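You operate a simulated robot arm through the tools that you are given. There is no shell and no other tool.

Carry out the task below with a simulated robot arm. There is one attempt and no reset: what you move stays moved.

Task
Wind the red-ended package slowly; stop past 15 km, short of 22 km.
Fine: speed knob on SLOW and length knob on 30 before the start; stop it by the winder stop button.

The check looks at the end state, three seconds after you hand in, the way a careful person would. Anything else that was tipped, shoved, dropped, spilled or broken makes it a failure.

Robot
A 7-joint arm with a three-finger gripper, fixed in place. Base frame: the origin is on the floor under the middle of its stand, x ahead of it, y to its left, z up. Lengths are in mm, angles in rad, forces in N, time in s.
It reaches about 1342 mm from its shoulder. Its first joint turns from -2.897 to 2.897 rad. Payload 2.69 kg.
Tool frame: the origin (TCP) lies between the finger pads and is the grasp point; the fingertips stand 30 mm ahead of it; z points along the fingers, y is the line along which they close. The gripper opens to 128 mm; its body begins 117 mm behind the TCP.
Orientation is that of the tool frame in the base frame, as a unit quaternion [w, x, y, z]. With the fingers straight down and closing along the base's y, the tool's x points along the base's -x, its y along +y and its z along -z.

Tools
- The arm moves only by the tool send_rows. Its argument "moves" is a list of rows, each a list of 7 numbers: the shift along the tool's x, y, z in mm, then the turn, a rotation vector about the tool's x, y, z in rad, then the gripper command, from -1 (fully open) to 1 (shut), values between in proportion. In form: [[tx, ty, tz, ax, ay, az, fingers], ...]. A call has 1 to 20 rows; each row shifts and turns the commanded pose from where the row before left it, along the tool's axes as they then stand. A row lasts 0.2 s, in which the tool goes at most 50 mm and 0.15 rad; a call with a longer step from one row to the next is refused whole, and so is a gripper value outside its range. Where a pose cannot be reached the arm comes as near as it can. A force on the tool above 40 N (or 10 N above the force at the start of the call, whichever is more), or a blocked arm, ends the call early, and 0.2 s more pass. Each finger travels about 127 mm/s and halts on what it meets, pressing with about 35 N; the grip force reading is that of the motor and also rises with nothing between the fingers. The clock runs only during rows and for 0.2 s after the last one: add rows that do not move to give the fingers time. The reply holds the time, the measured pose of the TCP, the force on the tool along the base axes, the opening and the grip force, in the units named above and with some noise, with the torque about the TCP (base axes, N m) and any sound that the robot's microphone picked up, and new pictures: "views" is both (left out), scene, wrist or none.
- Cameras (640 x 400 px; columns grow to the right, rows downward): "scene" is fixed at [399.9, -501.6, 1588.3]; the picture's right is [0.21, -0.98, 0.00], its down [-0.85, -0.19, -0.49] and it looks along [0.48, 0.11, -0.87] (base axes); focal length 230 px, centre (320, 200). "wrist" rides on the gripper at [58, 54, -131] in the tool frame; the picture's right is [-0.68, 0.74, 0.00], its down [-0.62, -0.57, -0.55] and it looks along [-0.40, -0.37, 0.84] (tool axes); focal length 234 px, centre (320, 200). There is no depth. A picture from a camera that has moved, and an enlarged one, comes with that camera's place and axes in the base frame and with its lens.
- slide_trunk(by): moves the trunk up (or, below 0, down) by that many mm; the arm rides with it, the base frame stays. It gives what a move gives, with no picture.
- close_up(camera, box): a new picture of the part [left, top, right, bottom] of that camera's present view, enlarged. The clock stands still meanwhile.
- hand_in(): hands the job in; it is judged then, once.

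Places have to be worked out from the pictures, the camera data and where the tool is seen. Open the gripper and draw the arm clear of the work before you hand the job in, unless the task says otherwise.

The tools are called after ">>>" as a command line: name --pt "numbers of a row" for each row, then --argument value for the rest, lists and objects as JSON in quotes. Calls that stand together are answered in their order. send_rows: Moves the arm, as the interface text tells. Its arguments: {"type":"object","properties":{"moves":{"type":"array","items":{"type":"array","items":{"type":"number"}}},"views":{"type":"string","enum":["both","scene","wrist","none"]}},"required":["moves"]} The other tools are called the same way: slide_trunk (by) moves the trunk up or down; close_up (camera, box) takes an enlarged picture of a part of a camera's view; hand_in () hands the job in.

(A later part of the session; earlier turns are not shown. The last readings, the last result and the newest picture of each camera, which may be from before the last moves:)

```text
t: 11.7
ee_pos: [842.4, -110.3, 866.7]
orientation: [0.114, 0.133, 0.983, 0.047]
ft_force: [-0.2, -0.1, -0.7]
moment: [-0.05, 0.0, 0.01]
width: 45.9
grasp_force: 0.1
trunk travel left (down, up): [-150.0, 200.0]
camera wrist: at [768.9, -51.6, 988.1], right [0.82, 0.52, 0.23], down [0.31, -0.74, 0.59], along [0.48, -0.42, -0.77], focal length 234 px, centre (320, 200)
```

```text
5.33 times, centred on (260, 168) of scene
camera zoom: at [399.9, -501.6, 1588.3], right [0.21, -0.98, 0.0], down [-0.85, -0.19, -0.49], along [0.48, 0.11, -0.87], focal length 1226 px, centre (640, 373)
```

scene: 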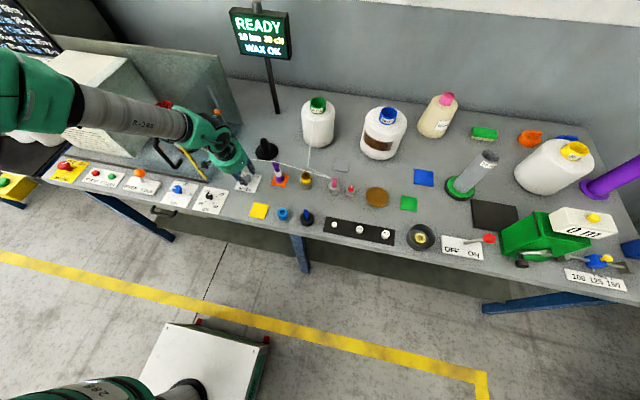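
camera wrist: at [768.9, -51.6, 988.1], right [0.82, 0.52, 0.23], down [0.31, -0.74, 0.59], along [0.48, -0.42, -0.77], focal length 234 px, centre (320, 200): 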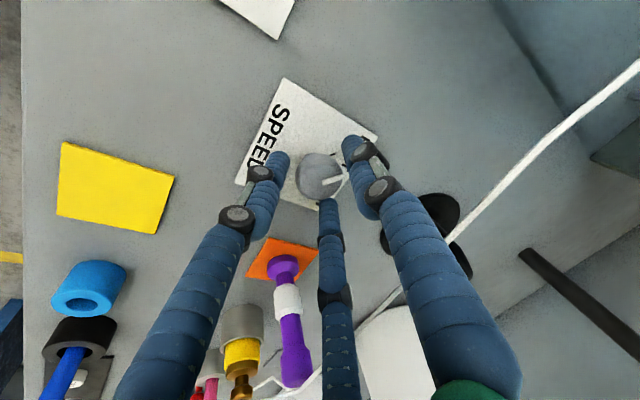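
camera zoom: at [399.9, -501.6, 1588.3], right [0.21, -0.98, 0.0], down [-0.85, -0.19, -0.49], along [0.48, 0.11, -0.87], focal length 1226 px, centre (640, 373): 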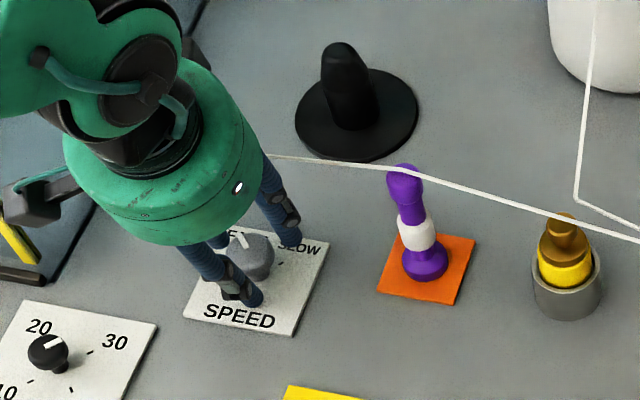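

No contact and the knob is centred between the three fingers. I lower another 1.5 mm and close on the knob.

>>> send_rows --pt "0 0 1.5 0 0 0 0.36" --pt "0 0 0 0 0 0 0.44" --pt "0 0 0 0 0 0 0.6" --pt "0 0 0 0 0 0 0.6" --views "wrist"

>>> close_up --camera "wrist" --box '[220, 80, 460, 230]'

```text
t: 12.7
ee_pos: [840.5, -111.9, 864.0]
orientation: [0.114, 0.133, 0.983, 0.046]
ft_force: [-7.4, -0.6, 1.0]
moment: [0.1, 0.07, 0.0]
width: 32.3
grasp_force: 45.0
trunk travel left (down, up): [-150.0, 200.0]
camera wrist: at [768.1, -51.5, 986.6], right [0.82, 0.52, 0.23], down [0.31, -0.74, 0.59], along [0.48, -0.42, -0.77], focal length 234 px, centre (320, 200)
```

wrist: 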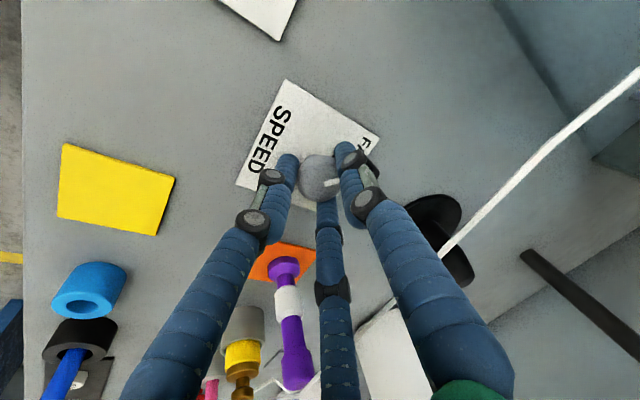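

```text
2.67 times, centred on (340, 155) of wrist
camera zoom: at [768.1, -51.5, 986.6], right [0.82, 0.52, 0.23], down [0.31, -0.74, 0.59], along [0.48, -0.42, -0.77], focal length 624 px, centre (267, 320)
```

zoom: 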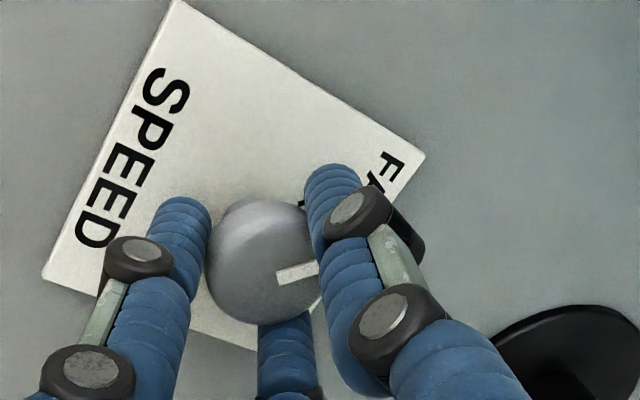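

The knob is gripped (32 mm, 45 N). I turn 0.5 rad clockwise about the vertical through the knob.

>>> send_rows --pt "0.32 0.63 0 0.02143 -0.01237 0.09689 0.6" --pt "0.32 0.63 0 0.02143 -0.01237 0.09689 0.6" --pt "0.32 0.63 0 0.02143 -0.01237 0.09689 0.6" --pt "0.32 0.63 0 0.02143 -0.01237 0.09689 0.6" --pt "0.32 0.63 0 0.02143 -0.01237 0.09689 0.6" --pt "0 0 0 0 0 0 0.6" --views "both"

>>> close_up --camera "wrist" --box '[220, 80, 460, 230]'

>>> close_up --camera "scene" --box '[200, 130, 320, 205]'

```text
t: 14.1
ee_pos: [841.5, -109.4, 864.8]
orientation: [0.123, 0.373, 0.92, 0.016]
ft_force: [-12.6, -14.4, -0.7]
moment: [-0.54, -0.02, -0.06]
width: 32.3
grasp_force: 44.6
trunk travel left (down, up): [-150.0, 200.0]
camera wrist: at [805.4, -21.6, 986.4], right [0.97, 0.06, 0.23], down [-0.09, -0.8, 0.59], along [0.23, -0.6, -0.77], focal length 234 px, centre (320, 200)
```

scene: 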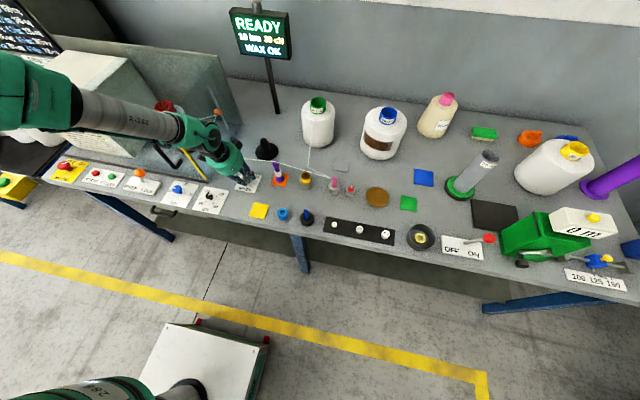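
wrist: 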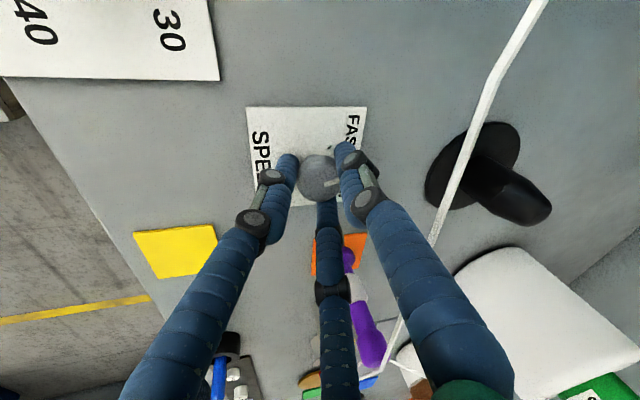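

```text
2.67 times, centred on (340, 155) of wrist
camera zoom: at [805.4, -21.6, 986.4], right [0.97, 0.06, 0.23], down [-0.09, -0.8, 0.59], along [0.23, -0.6, -0.77], focal length 624 px, centre (267, 320)
```

zoom: 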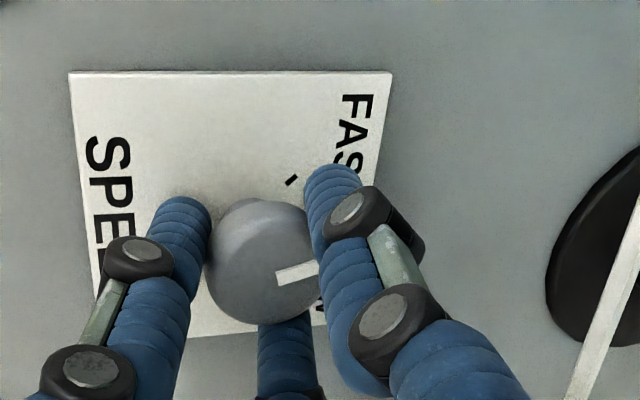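

```text
5.33 times, centred on (260, 168) of scene
camera zoom: at [399.9, -501.6, 1588.3], right [0.21, -0.98, 0.0], down [-0.85, -0.19, -0.49], along [0.48, 0.11, -0.87], focal length 1226 px, centre (640, 373)
```

zoom: 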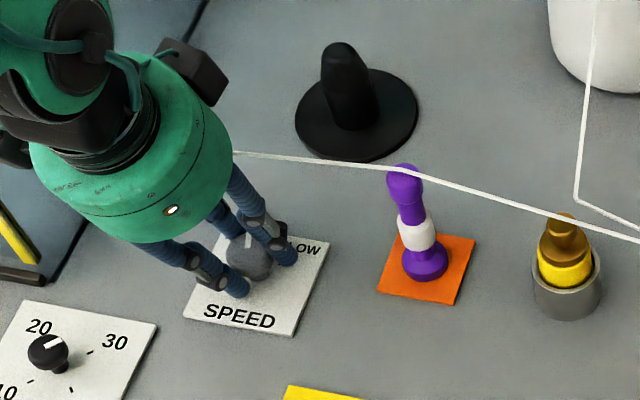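

The pointer stayed fixed relative to the fingers while the plate rotated in the wrist view: the knob turned with the gripper (~0.5 rad). I release, lift 3 mm, swing back 0.5 rad, and check before regripping.

>>> send_rows --pt "0 0 0 0 0 0 0.28" --pt "0 0 0 0 0 0 0.28" --pt "0 0 -3 0 0 0 0.28" --pt "-0.38 -0.59 0 -0.02143 0.01237 -0.09689 0.28" --pt "-0.38 -0.59 0 -0.02143 0.01237 -0.09689 0.28" --pt "-0.38 -0.59 0 -0.02143 0.01237 -0.09689 0.28" --pt "-0.38 -0.59 0 -0.02143 0.01237 -0.09689 0.28" --pt "-0.38 -0.59 0 -0.02143 0.01237 -0.09689 0.28" --pt "0 0 0 0 0 0 0.28" --views "both"

>>> close_up --camera "wrist" --box '[220, 80, 460, 230]'

```text
t: 16.1
ee_pos: [841.5, -111.0, 867.2]
orientation: [0.113, 0.132, 0.984, 0.047]
ft_force: [0.4, 0.4, 0.1]
moment: [0.0, -0.01, 0.02]
width: 46.1
grasp_force: 0.0
trunk travel left (down, up): [-150.0, 200.0]
camera wrist: at [768.0, -51.5, 989.3], right [0.82, 0.52, 0.23], down [0.31, -0.74, 0.59], along [0.48, -0.41, -0.77], focal length 234 px, centre (320, 200)
```

scene: 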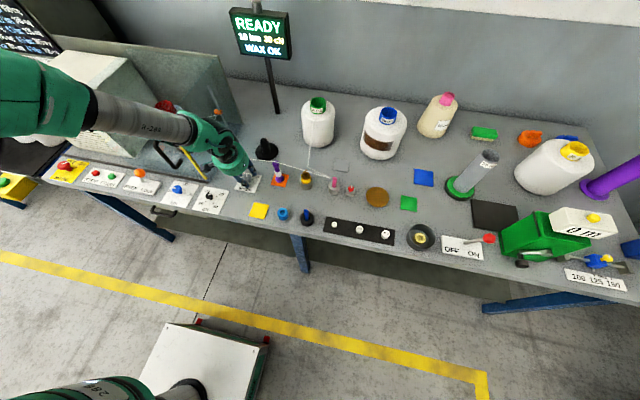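
wrist: 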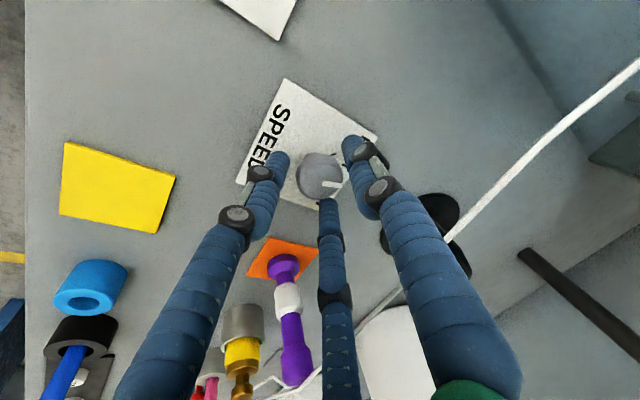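

```text
2.67 times, centred on (340, 155) of wrist
camera zoom: at [768.0, -51.5, 989.3], right [0.82, 0.52, 0.23], down [0.31, -0.74, 0.59], along [0.48, -0.41, -0.77], focal length 624 px, centre (267, 320)
```

zoom: 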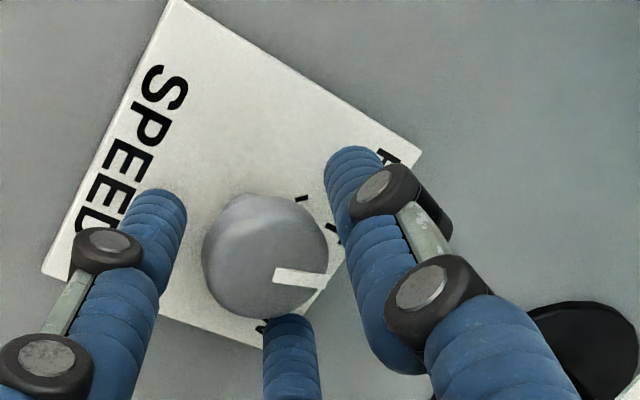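

The pointer has moved about 27° and stayed there. I repeat the ratchet stroke: lower, grip, turn 0.5 rad, release, lift and swing back.

>>> send_rows --pt "0 0 3 0 0 0 0.36" --pt "0 0 0 0 0 0 0.44" --pt "0 0 0 0 0 0 0.6" --pt "0 0 0 0 0 0 0.6" --pt "0.32 0.63 0 0.02143 -0.01237 0.09689 0.6" --pt "0.32 0.63 0 0.02143 -0.01237 0.09689 0.6" --pt "0.32 0.63 0 0.02143 -0.01237 0.09689 0.6" --pt "0.32 0.63 0 0.02143 -0.01237 0.09689 0.6" --pt "0.32 0.63 0 0.02143 -0.01237 0.09689 0.6" --pt "0 0 0 0 0 0 0.28" --pt "0 0 0 0 0 0 0.28" --pt "0 0 -3 0 0 0 0.28" --pt "-0.38 -0.59 0 -0.02143 0.01237 -0.09689 0.28" --pt "-0.38 -0.59 0 -0.02143 0.01237 -0.09689 0.28" --pt "-0.38 -0.59 0 -0.02143 0.01237 -0.09689 0.28" --pt "-0.38 -0.59 0 -0.02143 0.01237 -0.09689 0.28" --pt "-0.38 -0.59 0 -0.02143 0.01237 -0.09689 0.28" --pt "0 0 0 0 0 0 0.28" --views "both"

>>> close_up --camera "wrist" --box '[220, 80, 460, 230]'

```text
t: 19.9
ee_pos: [840.6, -110.0, 866.9]
orientation: [0.115, 0.132, 0.983, 0.047]
ft_force: [0.4, 0.5, 0.3]
moment: [0.03, 0.02, -0.01]
width: 46.3
grasp_force: 0.0
trunk travel left (down, up): [-150.0, 200.0]
camera wrist: at [767.8, -51.2, 989.5], right [0.82, 0.52, 0.23], down [0.31, -0.74, 0.59], along [0.48, -0.41, -0.77], focal length 234 px, centre (320, 200)
```

scene: 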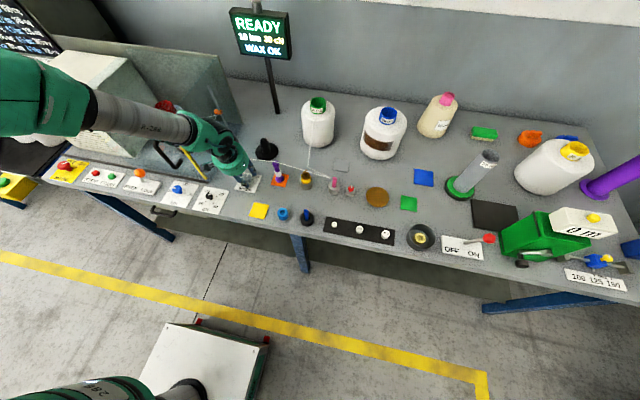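
wrist: 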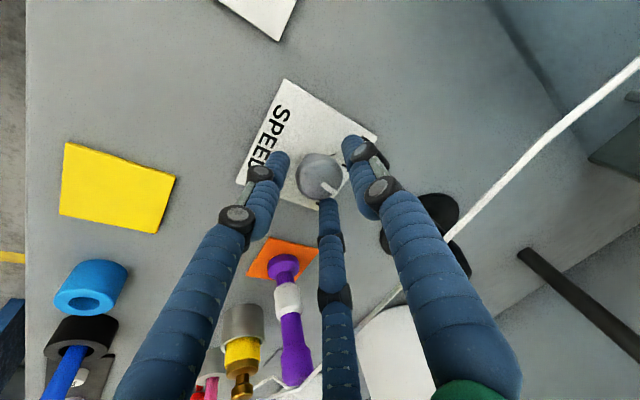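

```text
2.67 times, centred on (340, 155) of wrist
camera zoom: at [767.8, -51.2, 989.5], right [0.82, 0.52, 0.23], down [0.31, -0.74, 0.59], along [0.48, -0.41, -0.77], focal length 624 px, centre (267, 320)
```

zoom: 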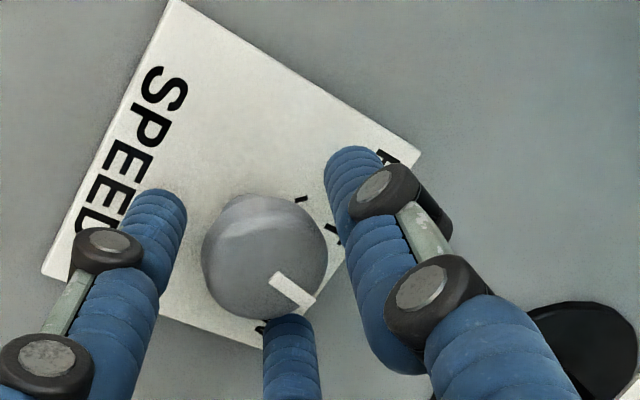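

The pointer is now about 9° past straight ahead (turned ~52° so far). One more 0.5 rad stroke.

>>> send_rows --pt "0 0 3 0 0 0 0.36" --pt "0 0 0 0 0 0 0.44" --pt "0 0 0 0 0 0 0.6" --pt "0 0 0 0 0 0 0.6" --pt "0.32 0.63 0 0.02143 -0.01237 0.09689 0.6" --pt "0.32 0.63 0 0.02143 -0.01237 0.09689 0.6" --pt "0.32 0.63 0 0.02143 -0.01237 0.09689 0.6" --pt "0.32 0.63 0 0.02143 -0.01237 0.09689 0.6" --pt "0.32 0.63 0 0.02143 -0.01237 0.09689 0.6" --pt "0 0 0 0 0 0 0.28" --pt "0 0 0 0 0 0 0.28" --pt "0 0 -3 0 0 0 0.28" --pt "-0.38 -0.59 0 -0.02143 0.01237 -0.09689 0.28" --pt "-0.38 -0.59 0 -0.02143 0.01237 -0.09689 0.28" --pt "-0.38 -0.59 0 -0.02143 0.01237 -0.09689 0.28" --pt "-0.38 -0.59 0 -0.02143 0.01237 -0.09689 0.28" --pt "-0.38 -0.59 0 -0.02143 0.01237 -0.09689 0.28" --pt "0 0 0 0 0 0 0.28" --views "both"

>>> close_up --camera "wrist" --box '[220, 80, 460, 230]'

>>> close_up --camera "scene" --box '[200, 130, 320, 205]'

```text
t: 23.7
ee_pos: [840.0, -110.9, 868.1]
orientation: [0.114, 0.132, 0.984, 0.047]
ft_force: [0.5, -0.1, 0.7]
moment: [0.0, 0.0, 0.0]
width: 46.2
grasp_force: 0.2
trunk travel left (down, up): [-150.0, 200.0]
camera wrist: at [768.0, -51.6, 990.0], right [0.82, 0.52, 0.23], down [0.31, -0.74, 0.59], along [0.48, -0.41, -0.77], focal length 234 px, centre (320, 200)
```

scene: 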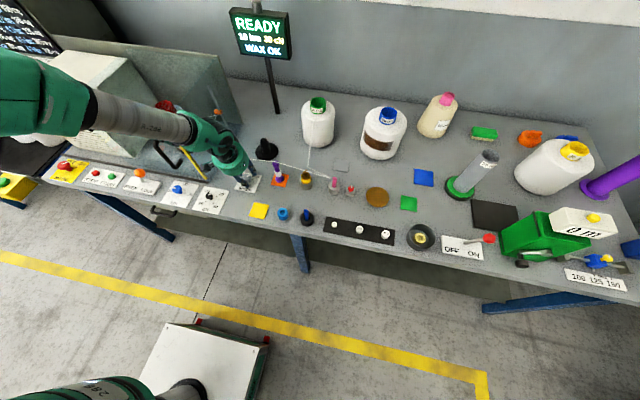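
wrist: 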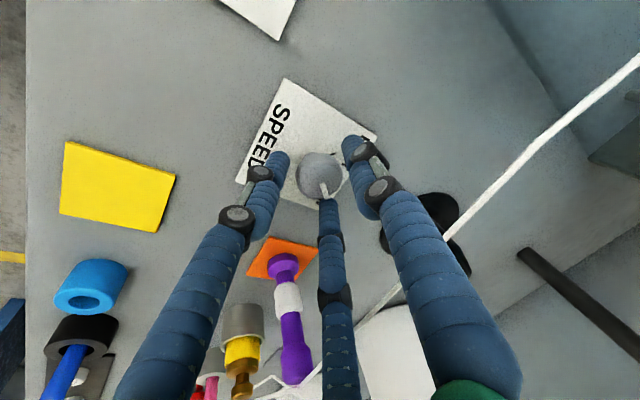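

```text
2.67 times, centred on (340, 155) of wrist
camera zoom: at [768.0, -51.6, 990.0], right [0.82, 0.52, 0.23], down [0.31, -0.74, 0.59], along [0.48, -0.41, -0.77], focal length 624 px, centre (267, 320)
```

zoom: 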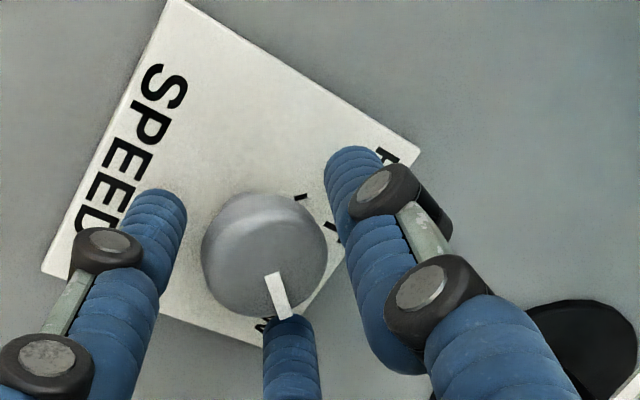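

```text
5.33 times, centred on (260, 168) of scene
camera zoom: at [399.9, -501.6, 1588.3], right [0.21, -0.98, 0.0], down [-0.85, -0.19, -0.49], along [0.48, 0.11, -0.87], focal length 1226 px, centre (640, 373)
```

zoom: 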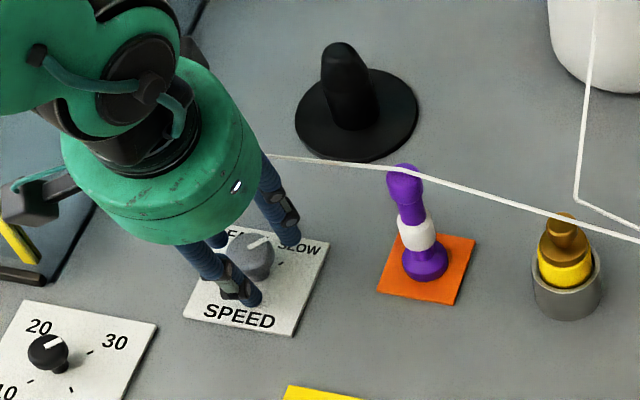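

The pointer now reads about -43°, close to SLOW. I back away along the tool axis to see it unobstructed.

>>> send_rows --pt "0 0 -30 0 0 0 0.28" --pt "0 0 -45 0 0 0 0.28" --pt "0 0 -45 0 0 0 0.28" --pt "0 0 0 0 0 0 0.28" --views "both"

>>> close_up --camera "wrist" --box '[260, 80, 380, 155]'

>>> close_up --camera "scene" --box '[220, 155, 284, 195]'

```text
t: 24.7
ee_pos: [811.6, -119.1, 984.0]
orientation: [0.115, 0.133, 0.983, 0.047]
ft_force: [0.2, 1.1, 0.3]
moment: [0.0, -0.05, -0.02]
width: 46.3
grasp_force: 0.0
trunk travel left (down, up): [-150.0, 200.0]
camera wrist: at [738.4, -59.2, 1106.3], right [0.82, 0.52, 0.23], down [0.31, -0.74, 0.59], along [0.48, -0.42, -0.77], focal length 234 px, centre (320, 200)
```

scene: 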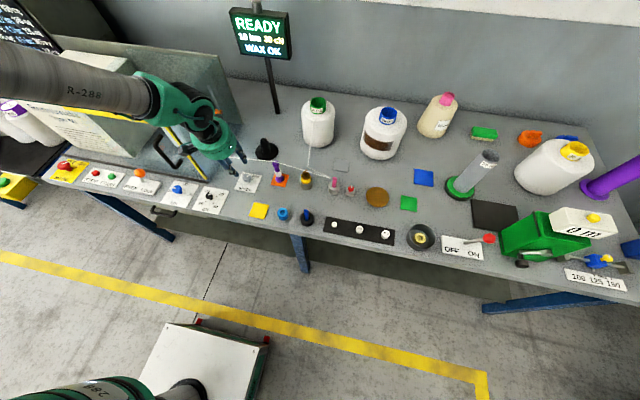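
wrist: 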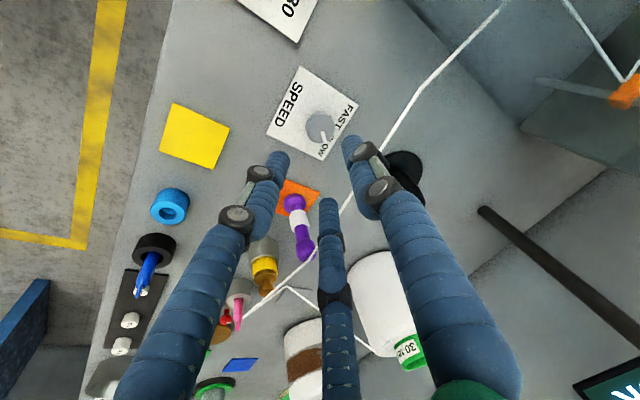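

```text
5.33 times, centred on (320, 118) of wrist
camera zoom: at [738.4, -59.2, 1106.3], right [0.82, 0.52, 0.23], down [0.31, -0.74, 0.59], along [0.48, -0.42, -0.77], focal length 1249 px, centre (320, 640)
```

zoom: 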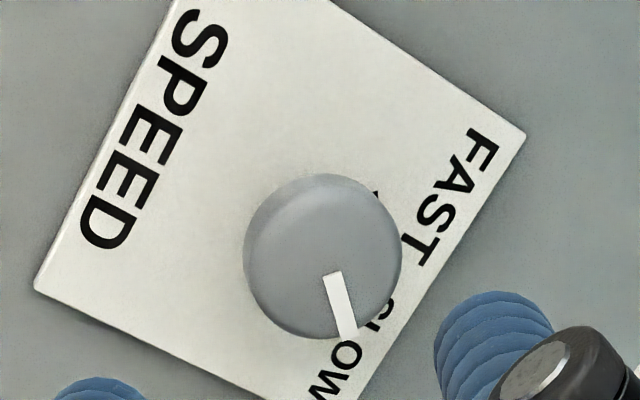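

```text
10.00 times, centred on (252, 175) of scene
camera zoom: at [399.9, -501.6, 1588.3], right [0.21, -0.98, 0.0], down [-0.85, -0.19, -0.49], along [0.48, 0.11, -0.87], focal length 2298 px, centre (1000, 450)
```

zoom: 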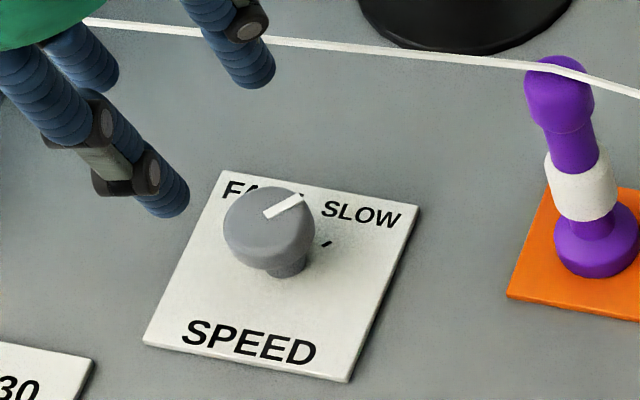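

The pointer lies on the SLOW mark (≈-45° by both cameras), so the speed knob is done. Now I move back toward the robot, then left to a hover in front of the km knob, staying well clear of the guard handle near (772, 102, 950–1060).

>>> send_rows --pt "32.9 -8.5 -15.2 0 0 0 0.28" --pt "32.9 -8.5 -15.2 0 0 0 0.28" --pt "32.9 -8.5 -15.2 0 0 0 0.28" --pt "12.7 40.5 2.37 0 0 0 0.28" --pt "12.7 40.5 2.37 0 0 0 0.28" --pt "12.7 40.5 2.37 0 0 0 0.28" --pt "12.7 40.5 2.37 0 0 0 0.28" --pt "12.7 40.5 2.37 0 0 0 0.28" --pt "12.7 40.5 2.37 0 0 0 0.28" --pt "0 0 0 0.0268 -0.01546 0.1211 0.28" --pt "0 0 0 0.0268 -0.01546 0.1211 0.28" --pt "0 0 0 0.0268 -0.01546 0.1211 0.28" --pt "0 0 0 0.0268 -0.01546 0.1211 0.28" --pt "0 0 0 -0.025 -0.0433 0 0.28" --pt "0 0 0 0 0 0 0.28" --views "both"

>>> close_up --camera "wrist" --box '[200, 40, 440, 190]'

>>> close_up --camera "scene" --box '[220, 155, 284, 195]'

```text
t: 27.9
ee_pos: [695.6, 137.9, 1002.8]
orientation: [0.147, 0.371, 0.917, 0.019]
ft_force: [0.4, 0.6, 0.4]
moment: [-0.04, -0.01, -0.01]
width: 46.1
grasp_force: 0.1
trunk travel left (down, up): [-150.0, 200.0]
camera wrist: at [653.8, 225.3, 1122.2], right [0.96, 0.07, 0.28], down [-0.12, -0.79, 0.6], along [0.26, -0.61, -0.75], focal length 234 px, centre (320, 200)
```

scene: 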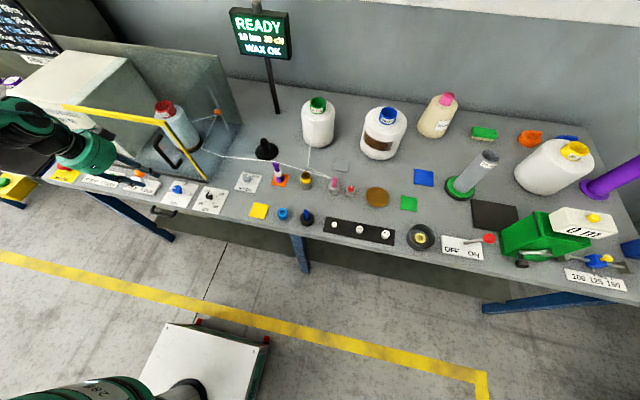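
wrist: 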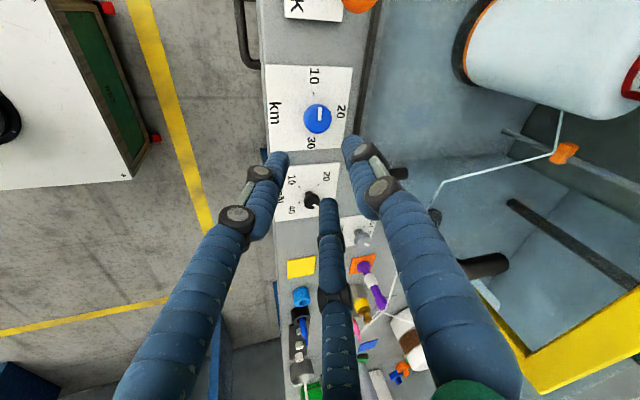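

```text
2.67 times, centred on (320, 115) of wrist
camera zoom: at [653.8, 225.3, 1122.2], right [0.96, 0.07, 0.28], down [-0.12, -0.79, 0.6], along [0.26, -0.61, -0.75], focal length 624 px, centre (320, 427)
```

zoom: 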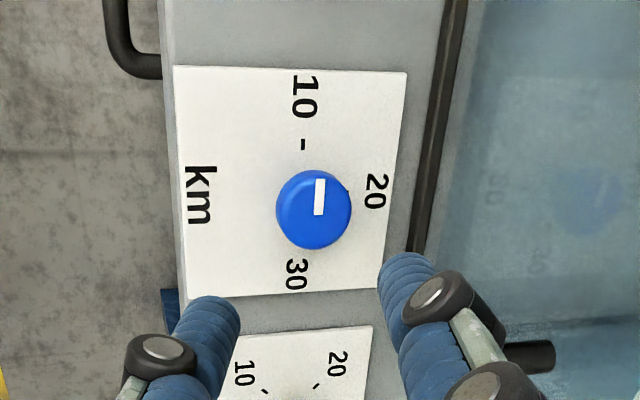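

```text
10.00 times, centred on (252, 175) of scene
camera zoom: at [399.9, -501.6, 1588.3], right [0.21, -0.98, 0.0], down [-0.85, -0.19, -0.49], along [0.48, 0.11, -0.87], focal length 2298 px, centre (1000, 450)
```

zoom: 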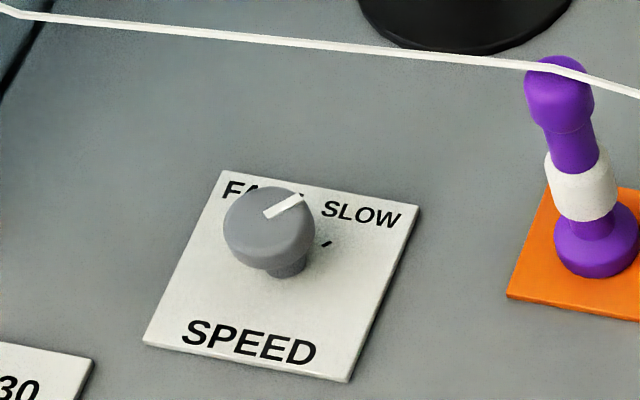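

Speed still reads SLOW with everything undisturbed. The km knob's axis is at about (739, 130), top z≈844, pointer at "10" (+y); it needs 180° clockwise via 20 to 30. I descend to a hover 40 mm above the grip point.

>>> send_rows --pt "2.4 0.3 33.9 0 0 0 0.28" --pt "2.4 0.3 33.9 0 0 0 0.28" --pt "2.4 0.3 33.8 0 0 0 0.28" --pt "0 0 0 0 0 0 0.28" --pt "0 0 0 0 0 0 0.28" --views "both"

>>> close_up --camera "wrist" --box '[220, 80, 460, 230]'

>>> close_up --camera "scene" --box '[110, 120, 230, 195]'

```text
t: 29.1
ee_pos: [721.4, 133.6, 904.2]
orientation: [0.147, 0.371, 0.917, 0.02]
ft_force: [0.9, 0.2, -0.4]
moment: [0.02, 0.01, -0.02]
width: 46.2
grasp_force: 0.1
trunk travel left (down, up): [-150.0, 200.0]
camera wrist: at [680.0, 222.1, 1023.2], right [0.96, 0.07, 0.28], down [-0.12, -0.79, 0.6], along [0.26, -0.61, -0.75], focal length 234 px, centre (320, 200)
```

scene: 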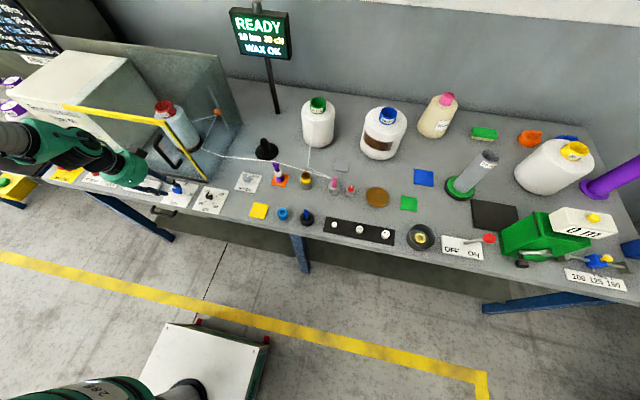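
wrist: 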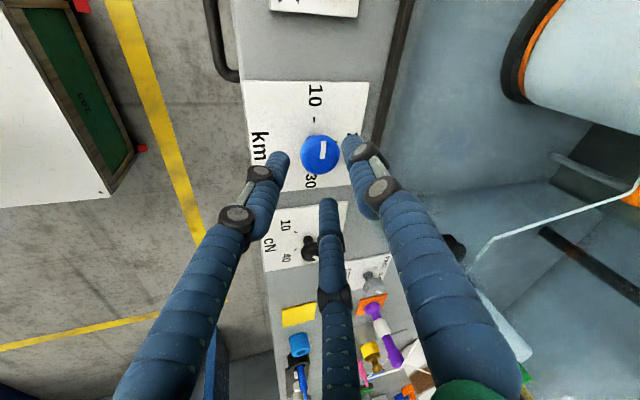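

```text
2.67 times, centred on (340, 155) of wrist
camera zoom: at [680.0, 222.1, 1023.2], right [0.96, 0.07, 0.28], down [-0.12, -0.79, 0.6], along [0.26, -0.61, -0.75], focal length 624 px, centre (267, 320)
```

zoom: 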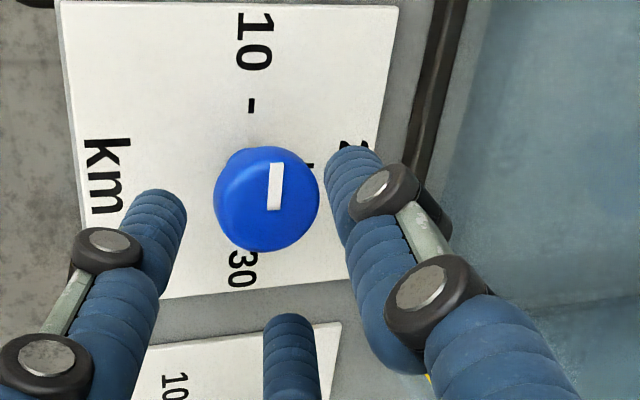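

```text
5.33 times, centred on (170, 158) of scene
camera zoom: at [399.9, -501.6, 1588.3], right [0.21, -0.98, 0.0], down [-0.85, -0.19, -0.49], along [0.48, 0.11, -0.87], focal length 1226 px, centre (1120, 427)
```

zoom: 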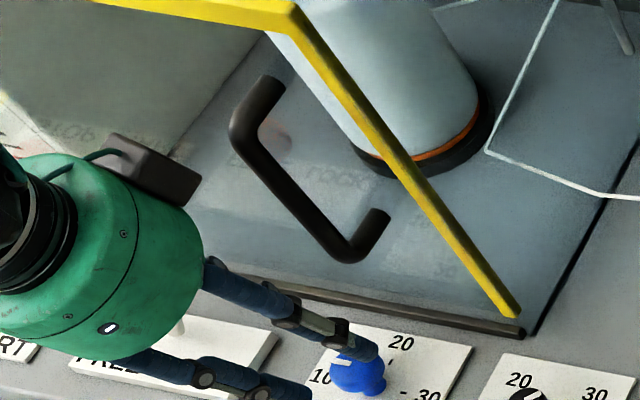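

The knob centre projects to (739, 129) and the tool axis passes within ~1 mm of it. I descend 38 mm along the axis.

>>> send_rows --pt "1.2 0 14 0 0 0 0.28" --pt "0 0 14 0 0 0 0.28" --pt "0 0 10 0 0 0 0.28" --pt "0 0 0 0 0 0 0.28" --views "both"

>>> close_up --camera "wrist" --box '[220, 80, 460, 230]'

>>> close_up --camera "scene" --box '[110, 120, 230, 195]'

```text
t: 30.1
ee_pos: [730.2, 130.4, 866.9]
orientation: [0.148, 0.371, 0.917, 0.019]
ft_force: [0.1, 0.2, 0.3]
moment: [0.01, 0.04, 0.0]
width: 45.9
grasp_force: 0.0
trunk travel left (down, up): [-150.0, 200.0]
camera wrist: at [688.7, 220.1, 986.6], right [0.96, 0.07, 0.28], down [-0.12, -0.79, 0.6], along [0.26, -0.61, -0.75], focal length 234 px, centre (320, 200)
```

scene: 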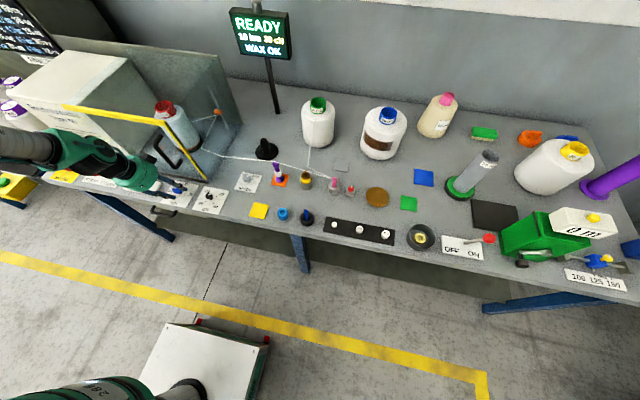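
wrist: 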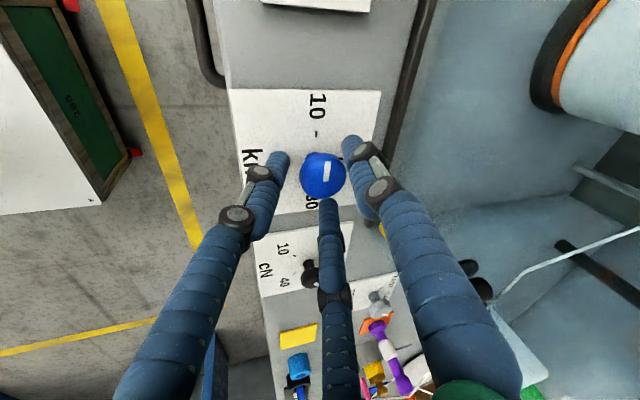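

```text
2.67 times, centred on (340, 155) of wrist
camera zoom: at [688.7, 220.1, 986.6], right [0.96, 0.07, 0.28], down [-0.12, -0.79, 0.6], along [0.26, -0.61, -0.75], focal length 624 px, centre (267, 320)
```

zoom: 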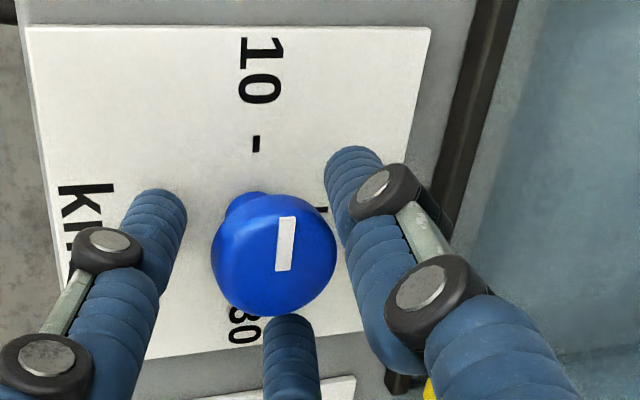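

```text
5.33 times, centred on (170, 158) of scene
camera zoom: at [399.9, -501.6, 1588.3], right [0.21, -0.98, 0.0], down [-0.85, -0.19, -0.49], along [0.48, 0.11, -0.87], focal length 1226 px, centre (1120, 427)
```

zoom: 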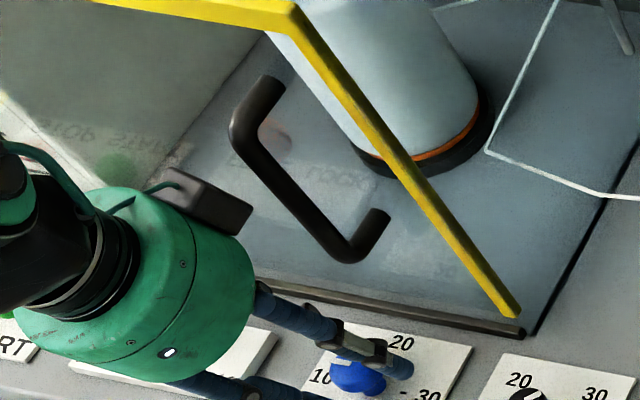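

Everything is clear. I close on the km knob and turn the first 0.4 rad clockwise as a check.

>>> send_rows --pt "0 0 0.8 0 0 0 0.36" --pt "0 0 0 0 0 0 0.44" --pt "0 0 0 0 0 0 0.6" --pt "0 0 0 0 0 0 0.6" --pt "0.43 0.83 0 0.0254 -0.01467 0.0956 0.6" --pt "0.43 0.83 0 0.0254 -0.01467 0.0956 0.6" --pt "0.43 0.83 0 0.0254 -0.01467 0.0956 0.6" --pt "0.43 0.83 0 0.0254 -0.01467 0.0956 0.6" --pt "0 0 0 0 0 0 0.6" --views "both"

>>> close_up --camera "wrist" --box '[220, 80, 460, 230]'

>>> close_up --camera "scene" --box '[110, 120, 230, 195]'

>>> close_up --camera "scene" --box '[210, 0, 310, 62]'

```text
t: 32.1
ee_pos: [733.0, 134.7, 868.2]
orientation: [0.148, 0.546, 0.824, -0.01]
ft_force: [16.0, -25.5, 8.4]
moment: [-1.11, -0.55, -0.07]
width: 32.5
grasp_force: 44.4
trunk travel left (down, up): [-150.0, 200.0]
camera wrist: at [729.1, 231.6, 987.0], right [0.91, -0.31, 0.28], down [-0.42, -0.68, 0.6], along [0.01, -0.66, -0.75], focal length 234 px, centre (320, 200)
```

scene: 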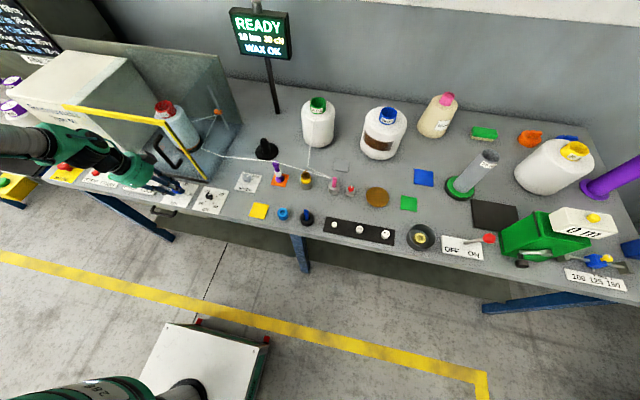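
wrist: 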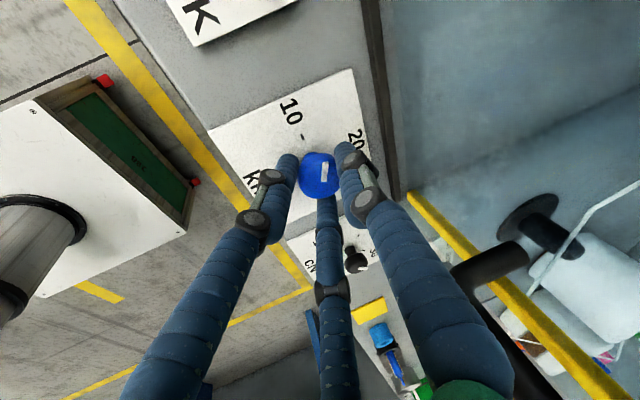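

```text
2.67 times, centred on (340, 155) of wrist
camera zoom: at [729.1, 231.6, 987.0], right [0.91, -0.31, 0.28], down [-0.42, -0.68, 0.6], along [0.01, -0.66, -0.75], focal length 624 px, centre (267, 320)
```

zoom: 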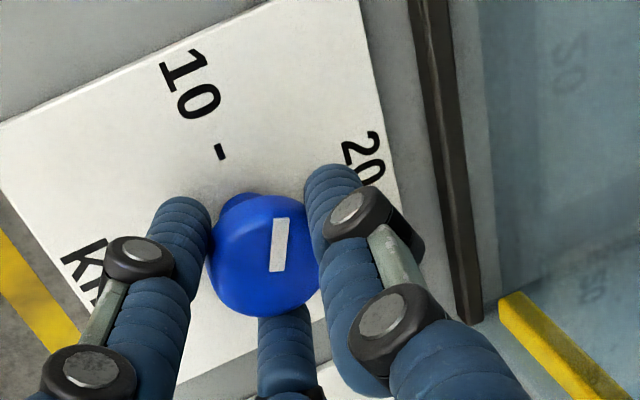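

```text
5.33 times, centred on (170, 158) of scene
camera zoom: at [399.9, -501.6, 1588.3], right [0.21, -0.98, 0.0], down [-0.85, -0.19, -0.49], along [0.48, 0.11, -0.87], focal length 1226 px, centre (1120, 427)
```

zoom: 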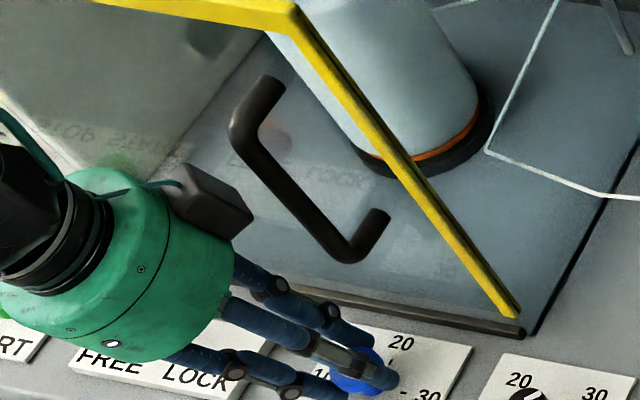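

```text
6.40 times, centred on (260, 31) of scene
camera zoom: at [399.9, -501.6, 1588.3], right [0.21, -0.98, 0.0], down [-0.85, -0.19, -0.49], along [0.48, 0.11, -0.87], focal length 1471 px, centre (704, 1282)
```

zoom: 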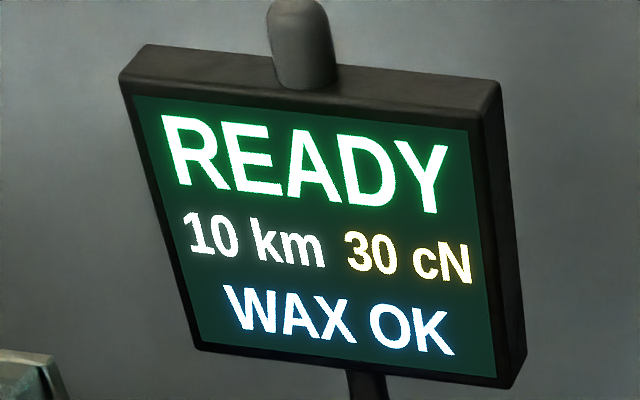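

The knob turns with the gripper; side force is ~30 N, so the pivot is slightly off. I nudge the tool (+1.5, -2.5) mm to relieve it before continuing.

>>> send_rows --pt "-1.4 0.2 0.4 0 0 0 0.6" --pt "-1.4 0.2 0.4 0 0 0 0.6" --pt "0 0 0 0 0 0 0.6" --views "none"

```text
t: 32.9
ee_pos: [733.0, 134.3, 867.6]
orientation: [0.149, 0.546, 0.825, -0.01]
ft_force: [-3.9, 10.4, 15.1]
moment: [0.31, 0.05, 0.03]
width: 32.4
grasp_force: 45.1
trunk travel left (down, up): [-150.0, 200.0]
```

Force dropped to about 11 N sideways. I continue 0.3 rad further.

>>> send_rows --pt "0.43 0.83 -0.3 0.0254 -0.01467 0.0956 0.6" --pt "0.43 0.83 -0.3 0.0254 -0.01467 0.0956 0.6" --pt "0.43 0.83 -0.3 0.0254 -0.01467 0.0956 0.6" --pt "0 0 0 0 0 0 0.6" --views "none"

```text
t: 33.9
ee_pos: [734.2, 135.4, 869.3]
orientation: [0.145, 0.664, 0.733, -0.033]
ft_force: [-5.9, 15.1, 3.7]
moment: [-0.01, -0.16, 0.03]
width: 32.0
grasp_force: 44.9
trunk travel left (down, up): [-150.0, 200.0]
```

0.7 rad done with modest forces. I release, lift 3 mm, swing back 0.7 rad and look.

>>> send_rows --pt "0 0 0 0 0 0 0.28" --pt "0 0 0 0 0 0 0.28" --pt "0 0 -3 0 0 0 0.28" --pt "-0.51 -0.79 0 -0.0254 0.01467 -0.0956 0.28" --pt "-0.51 -0.79 0 -0.0254 0.01467 -0.0956 0.28" --pt "-0.51 -0.79 0 -0.0254 0.01467 -0.0956 0.28" --pt "-0.51 -0.79 0 -0.0254 0.01467 -0.0956 0.28" --pt "-0.51 -0.79 0 -0.0254 0.01467 -0.0956 0.28" --pt "-0.51 -0.79 0 -0.0254 0.01467 -0.0956 0.28" --pt "-0.51 -0.79 0 -0.0254 0.01467 -0.0956 0.28" --pt "0 0 0 0 0 0 0.28" --views "both"

>>> close_up --camera "wrist" --box '[220, 80, 460, 230]'

>>> close_up --camera "scene" --box '[210, 0, 310, 62]'

```text
t: 36.3
ee_pos: [731.7, 130.4, 870.6]
orientation: [0.147, 0.37, 0.917, 0.02]
ft_force: [0.1, -0.6, -0.2]
moment: [0.02, 0.03, 0.0]
width: 46.0
grasp_force: 0.1
trunk travel left (down, up): [-150.0, 200.0]
camera wrist: at [689.5, 219.3, 990.3], right [0.96, 0.07, 0.28], down [-0.12, -0.79, 0.6], along [0.26, -0.61, -0.75], focal length 234 px, centre (320, 200)
```

scene: 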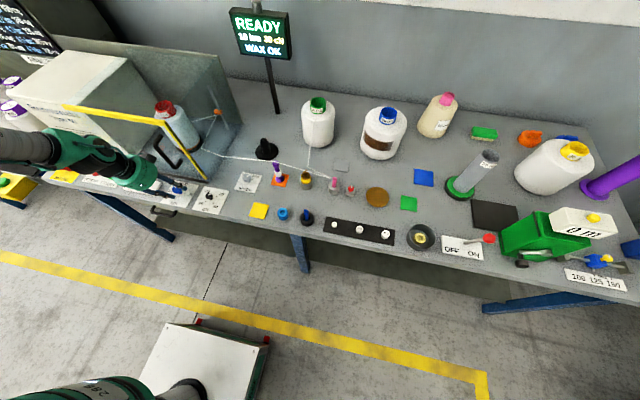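
wrist: 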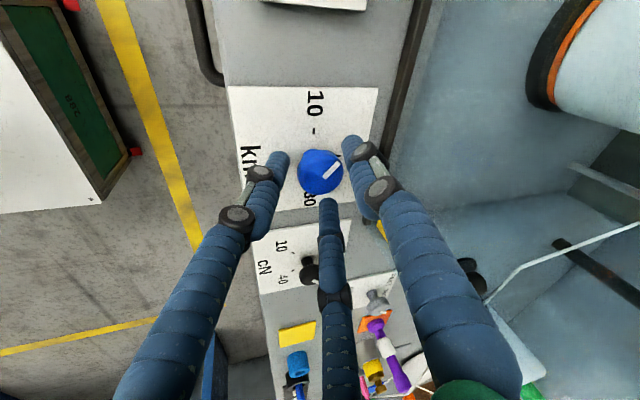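

```text
2.67 times, centred on (340, 155) of wrist
camera zoom: at [689.5, 219.3, 990.3], right [0.96, 0.07, 0.28], down [-0.12, -0.79, 0.6], along [0.26, -0.61, -0.75], focal length 624 px, centre (267, 320)
```

zoom: 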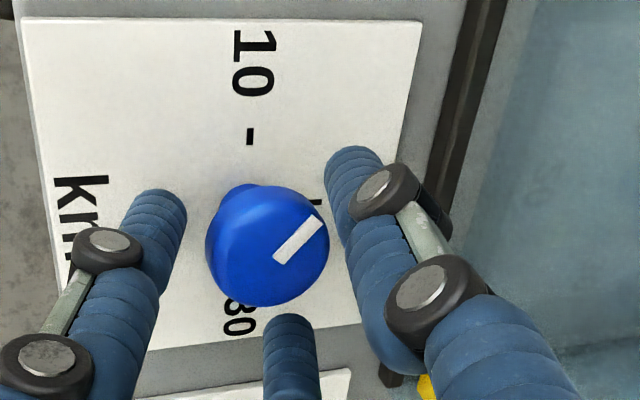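

```text
6.40 times, centred on (260, 31) of scene
camera zoom: at [399.9, -501.6, 1588.3], right [0.21, -0.98, 0.0], down [-0.85, -0.19, -0.49], along [0.48, 0.11, -0.87], focal length 1471 px, centre (704, 1282)
```

zoom: 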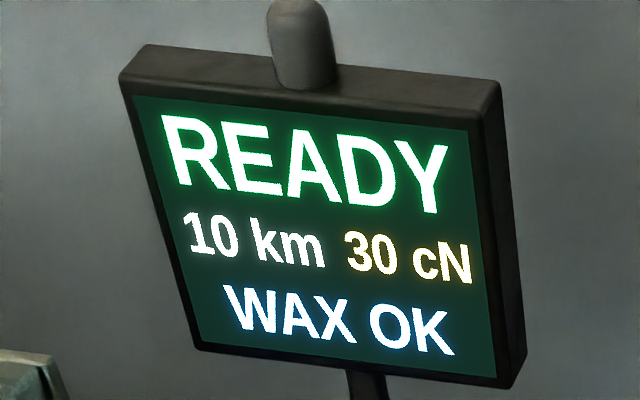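

The pointer has turned about 40° and holds. Second stroke: lower, grip, turn 0.7 rad.

>>> send_rows --pt "0 0 3.5 0 0 0 0.36" --pt "0 0 0 0 0 0 0.44" --pt "0 0 0 0 0 0 0.6" --pt "0 0 0 0 0 0 0.6" --pt "0.43 0.83 0 0.0254 -0.01467 0.0956 0.6" --pt "0.43 0.83 0 0.0254 -0.01467 0.0956 0.6" --pt "0.43 0.83 0 0.0254 -0.01467 0.0956 0.6" --pt "0 0 0 0 0 0 0.6" --views "none"

```text
t: 38.1
ee_pos: [731.8, 132.2, 869.0]
orientation: [0.15, 0.504, 0.851, -0.004]
ft_force: [-7.9, 16.2, -0.6]
moment: [0.36, -0.11, 0.07]
width: 32.3
grasp_force: 45.0
trunk travel left (down, up): [-150.0, 200.0]
```

Forces are fine (18 N); I add a 1 mm relief and turn 0.4 rad more, then release and swing back.

>>> send_rows --pt "1.4 0.83 0 0.0254 -0.01467 0.0956 0.6" --pt "0.43 0.83 0 0.0254 -0.01467 0.0956 0.6" --pt "0.43 0.83 0 0.0254 -0.01467 0.0956 0.6" --pt "0.43 0.83 0 0.0254 -0.01467 0.0956 0.6" --pt "0 0 0 0 0 0 0.28" --pt "0 0 0 0 0 0 0.28" --pt "0 0 -3 0 0 0 0.28" --pt "-0.51 -0.79 0 -0.0254 0.01467 -0.0956 0.28" --pt "-0.51 -0.79 0 -0.0254 0.01467 -0.0956 0.28" --pt "-0.51 -0.79 0 -0.0254 0.01467 -0.0956 0.28" --pt "-0.51 -0.79 0 -0.0254 0.01467 -0.0956 0.28" --pt "-0.51 -0.79 0 -0.0254 0.01467 -0.0956 0.28" --pt "-0.51 -0.79 0 -0.0254 0.01467 -0.0956 0.28" --pt "-0.51 -0.79 0 -0.0254 0.01467 -0.0956 0.28" --pt "0 0 0 0 0 0 0.28" --views "both"

>>> close_up --camera "wrist" --box '[220, 80, 460, 230]'

>>> close_up --camera "scene" --box '[210, 0, 310, 62]'

```text
t: 41.3
ee_pos: [730.3, 133.1, 872.0]
orientation: [0.148, 0.37, 0.917, 0.019]
ft_force: [-0.4, 0.9, 0.5]
moment: [0.02, -0.03, -0.01]
width: 46.1
grasp_force: 0.1
trunk travel left (down, up): [-150.0, 200.0]
camera wrist: at [688.9, 220.7, 989.6], right [0.96, 0.07, 0.28], down [-0.12, -0.79, 0.6], along [0.26, -0.61, -0.75], focal length 234 px, centre (320, 200)
```

scene: 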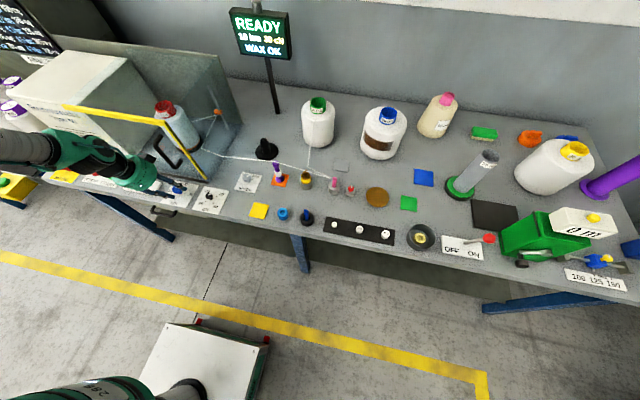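
wrist: 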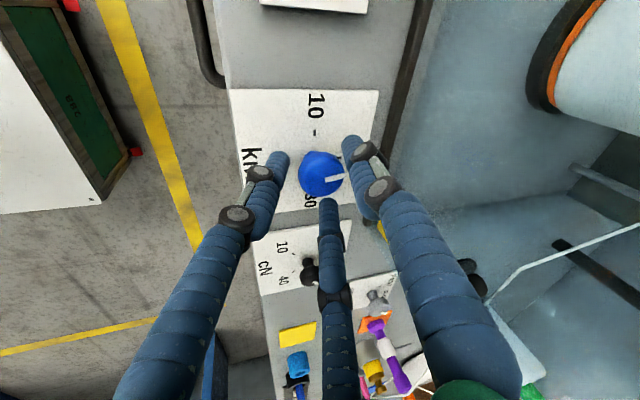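

```text
2.67 times, centred on (340, 155) of wrist
camera zoom: at [688.9, 220.7, 989.6], right [0.96, 0.07, 0.28], down [-0.12, -0.79, 0.6], along [0.26, -0.61, -0.75], focal length 624 px, centre (267, 320)
```

zoom: 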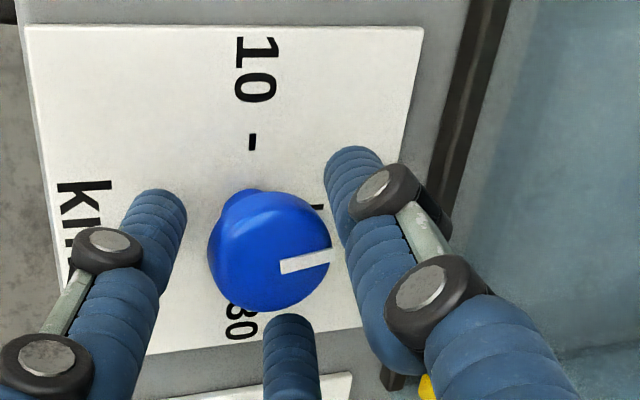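

```text
6.40 times, centred on (260, 31) of scene
camera zoom: at [399.9, -501.6, 1588.3], right [0.21, -0.98, 0.0], down [-0.85, -0.19, -0.49], along [0.48, 0.11, -0.87], focal length 1471 px, centre (704, 1282)
```

zoom: 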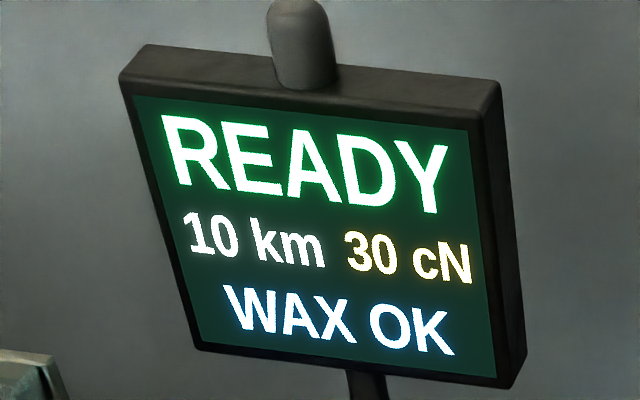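

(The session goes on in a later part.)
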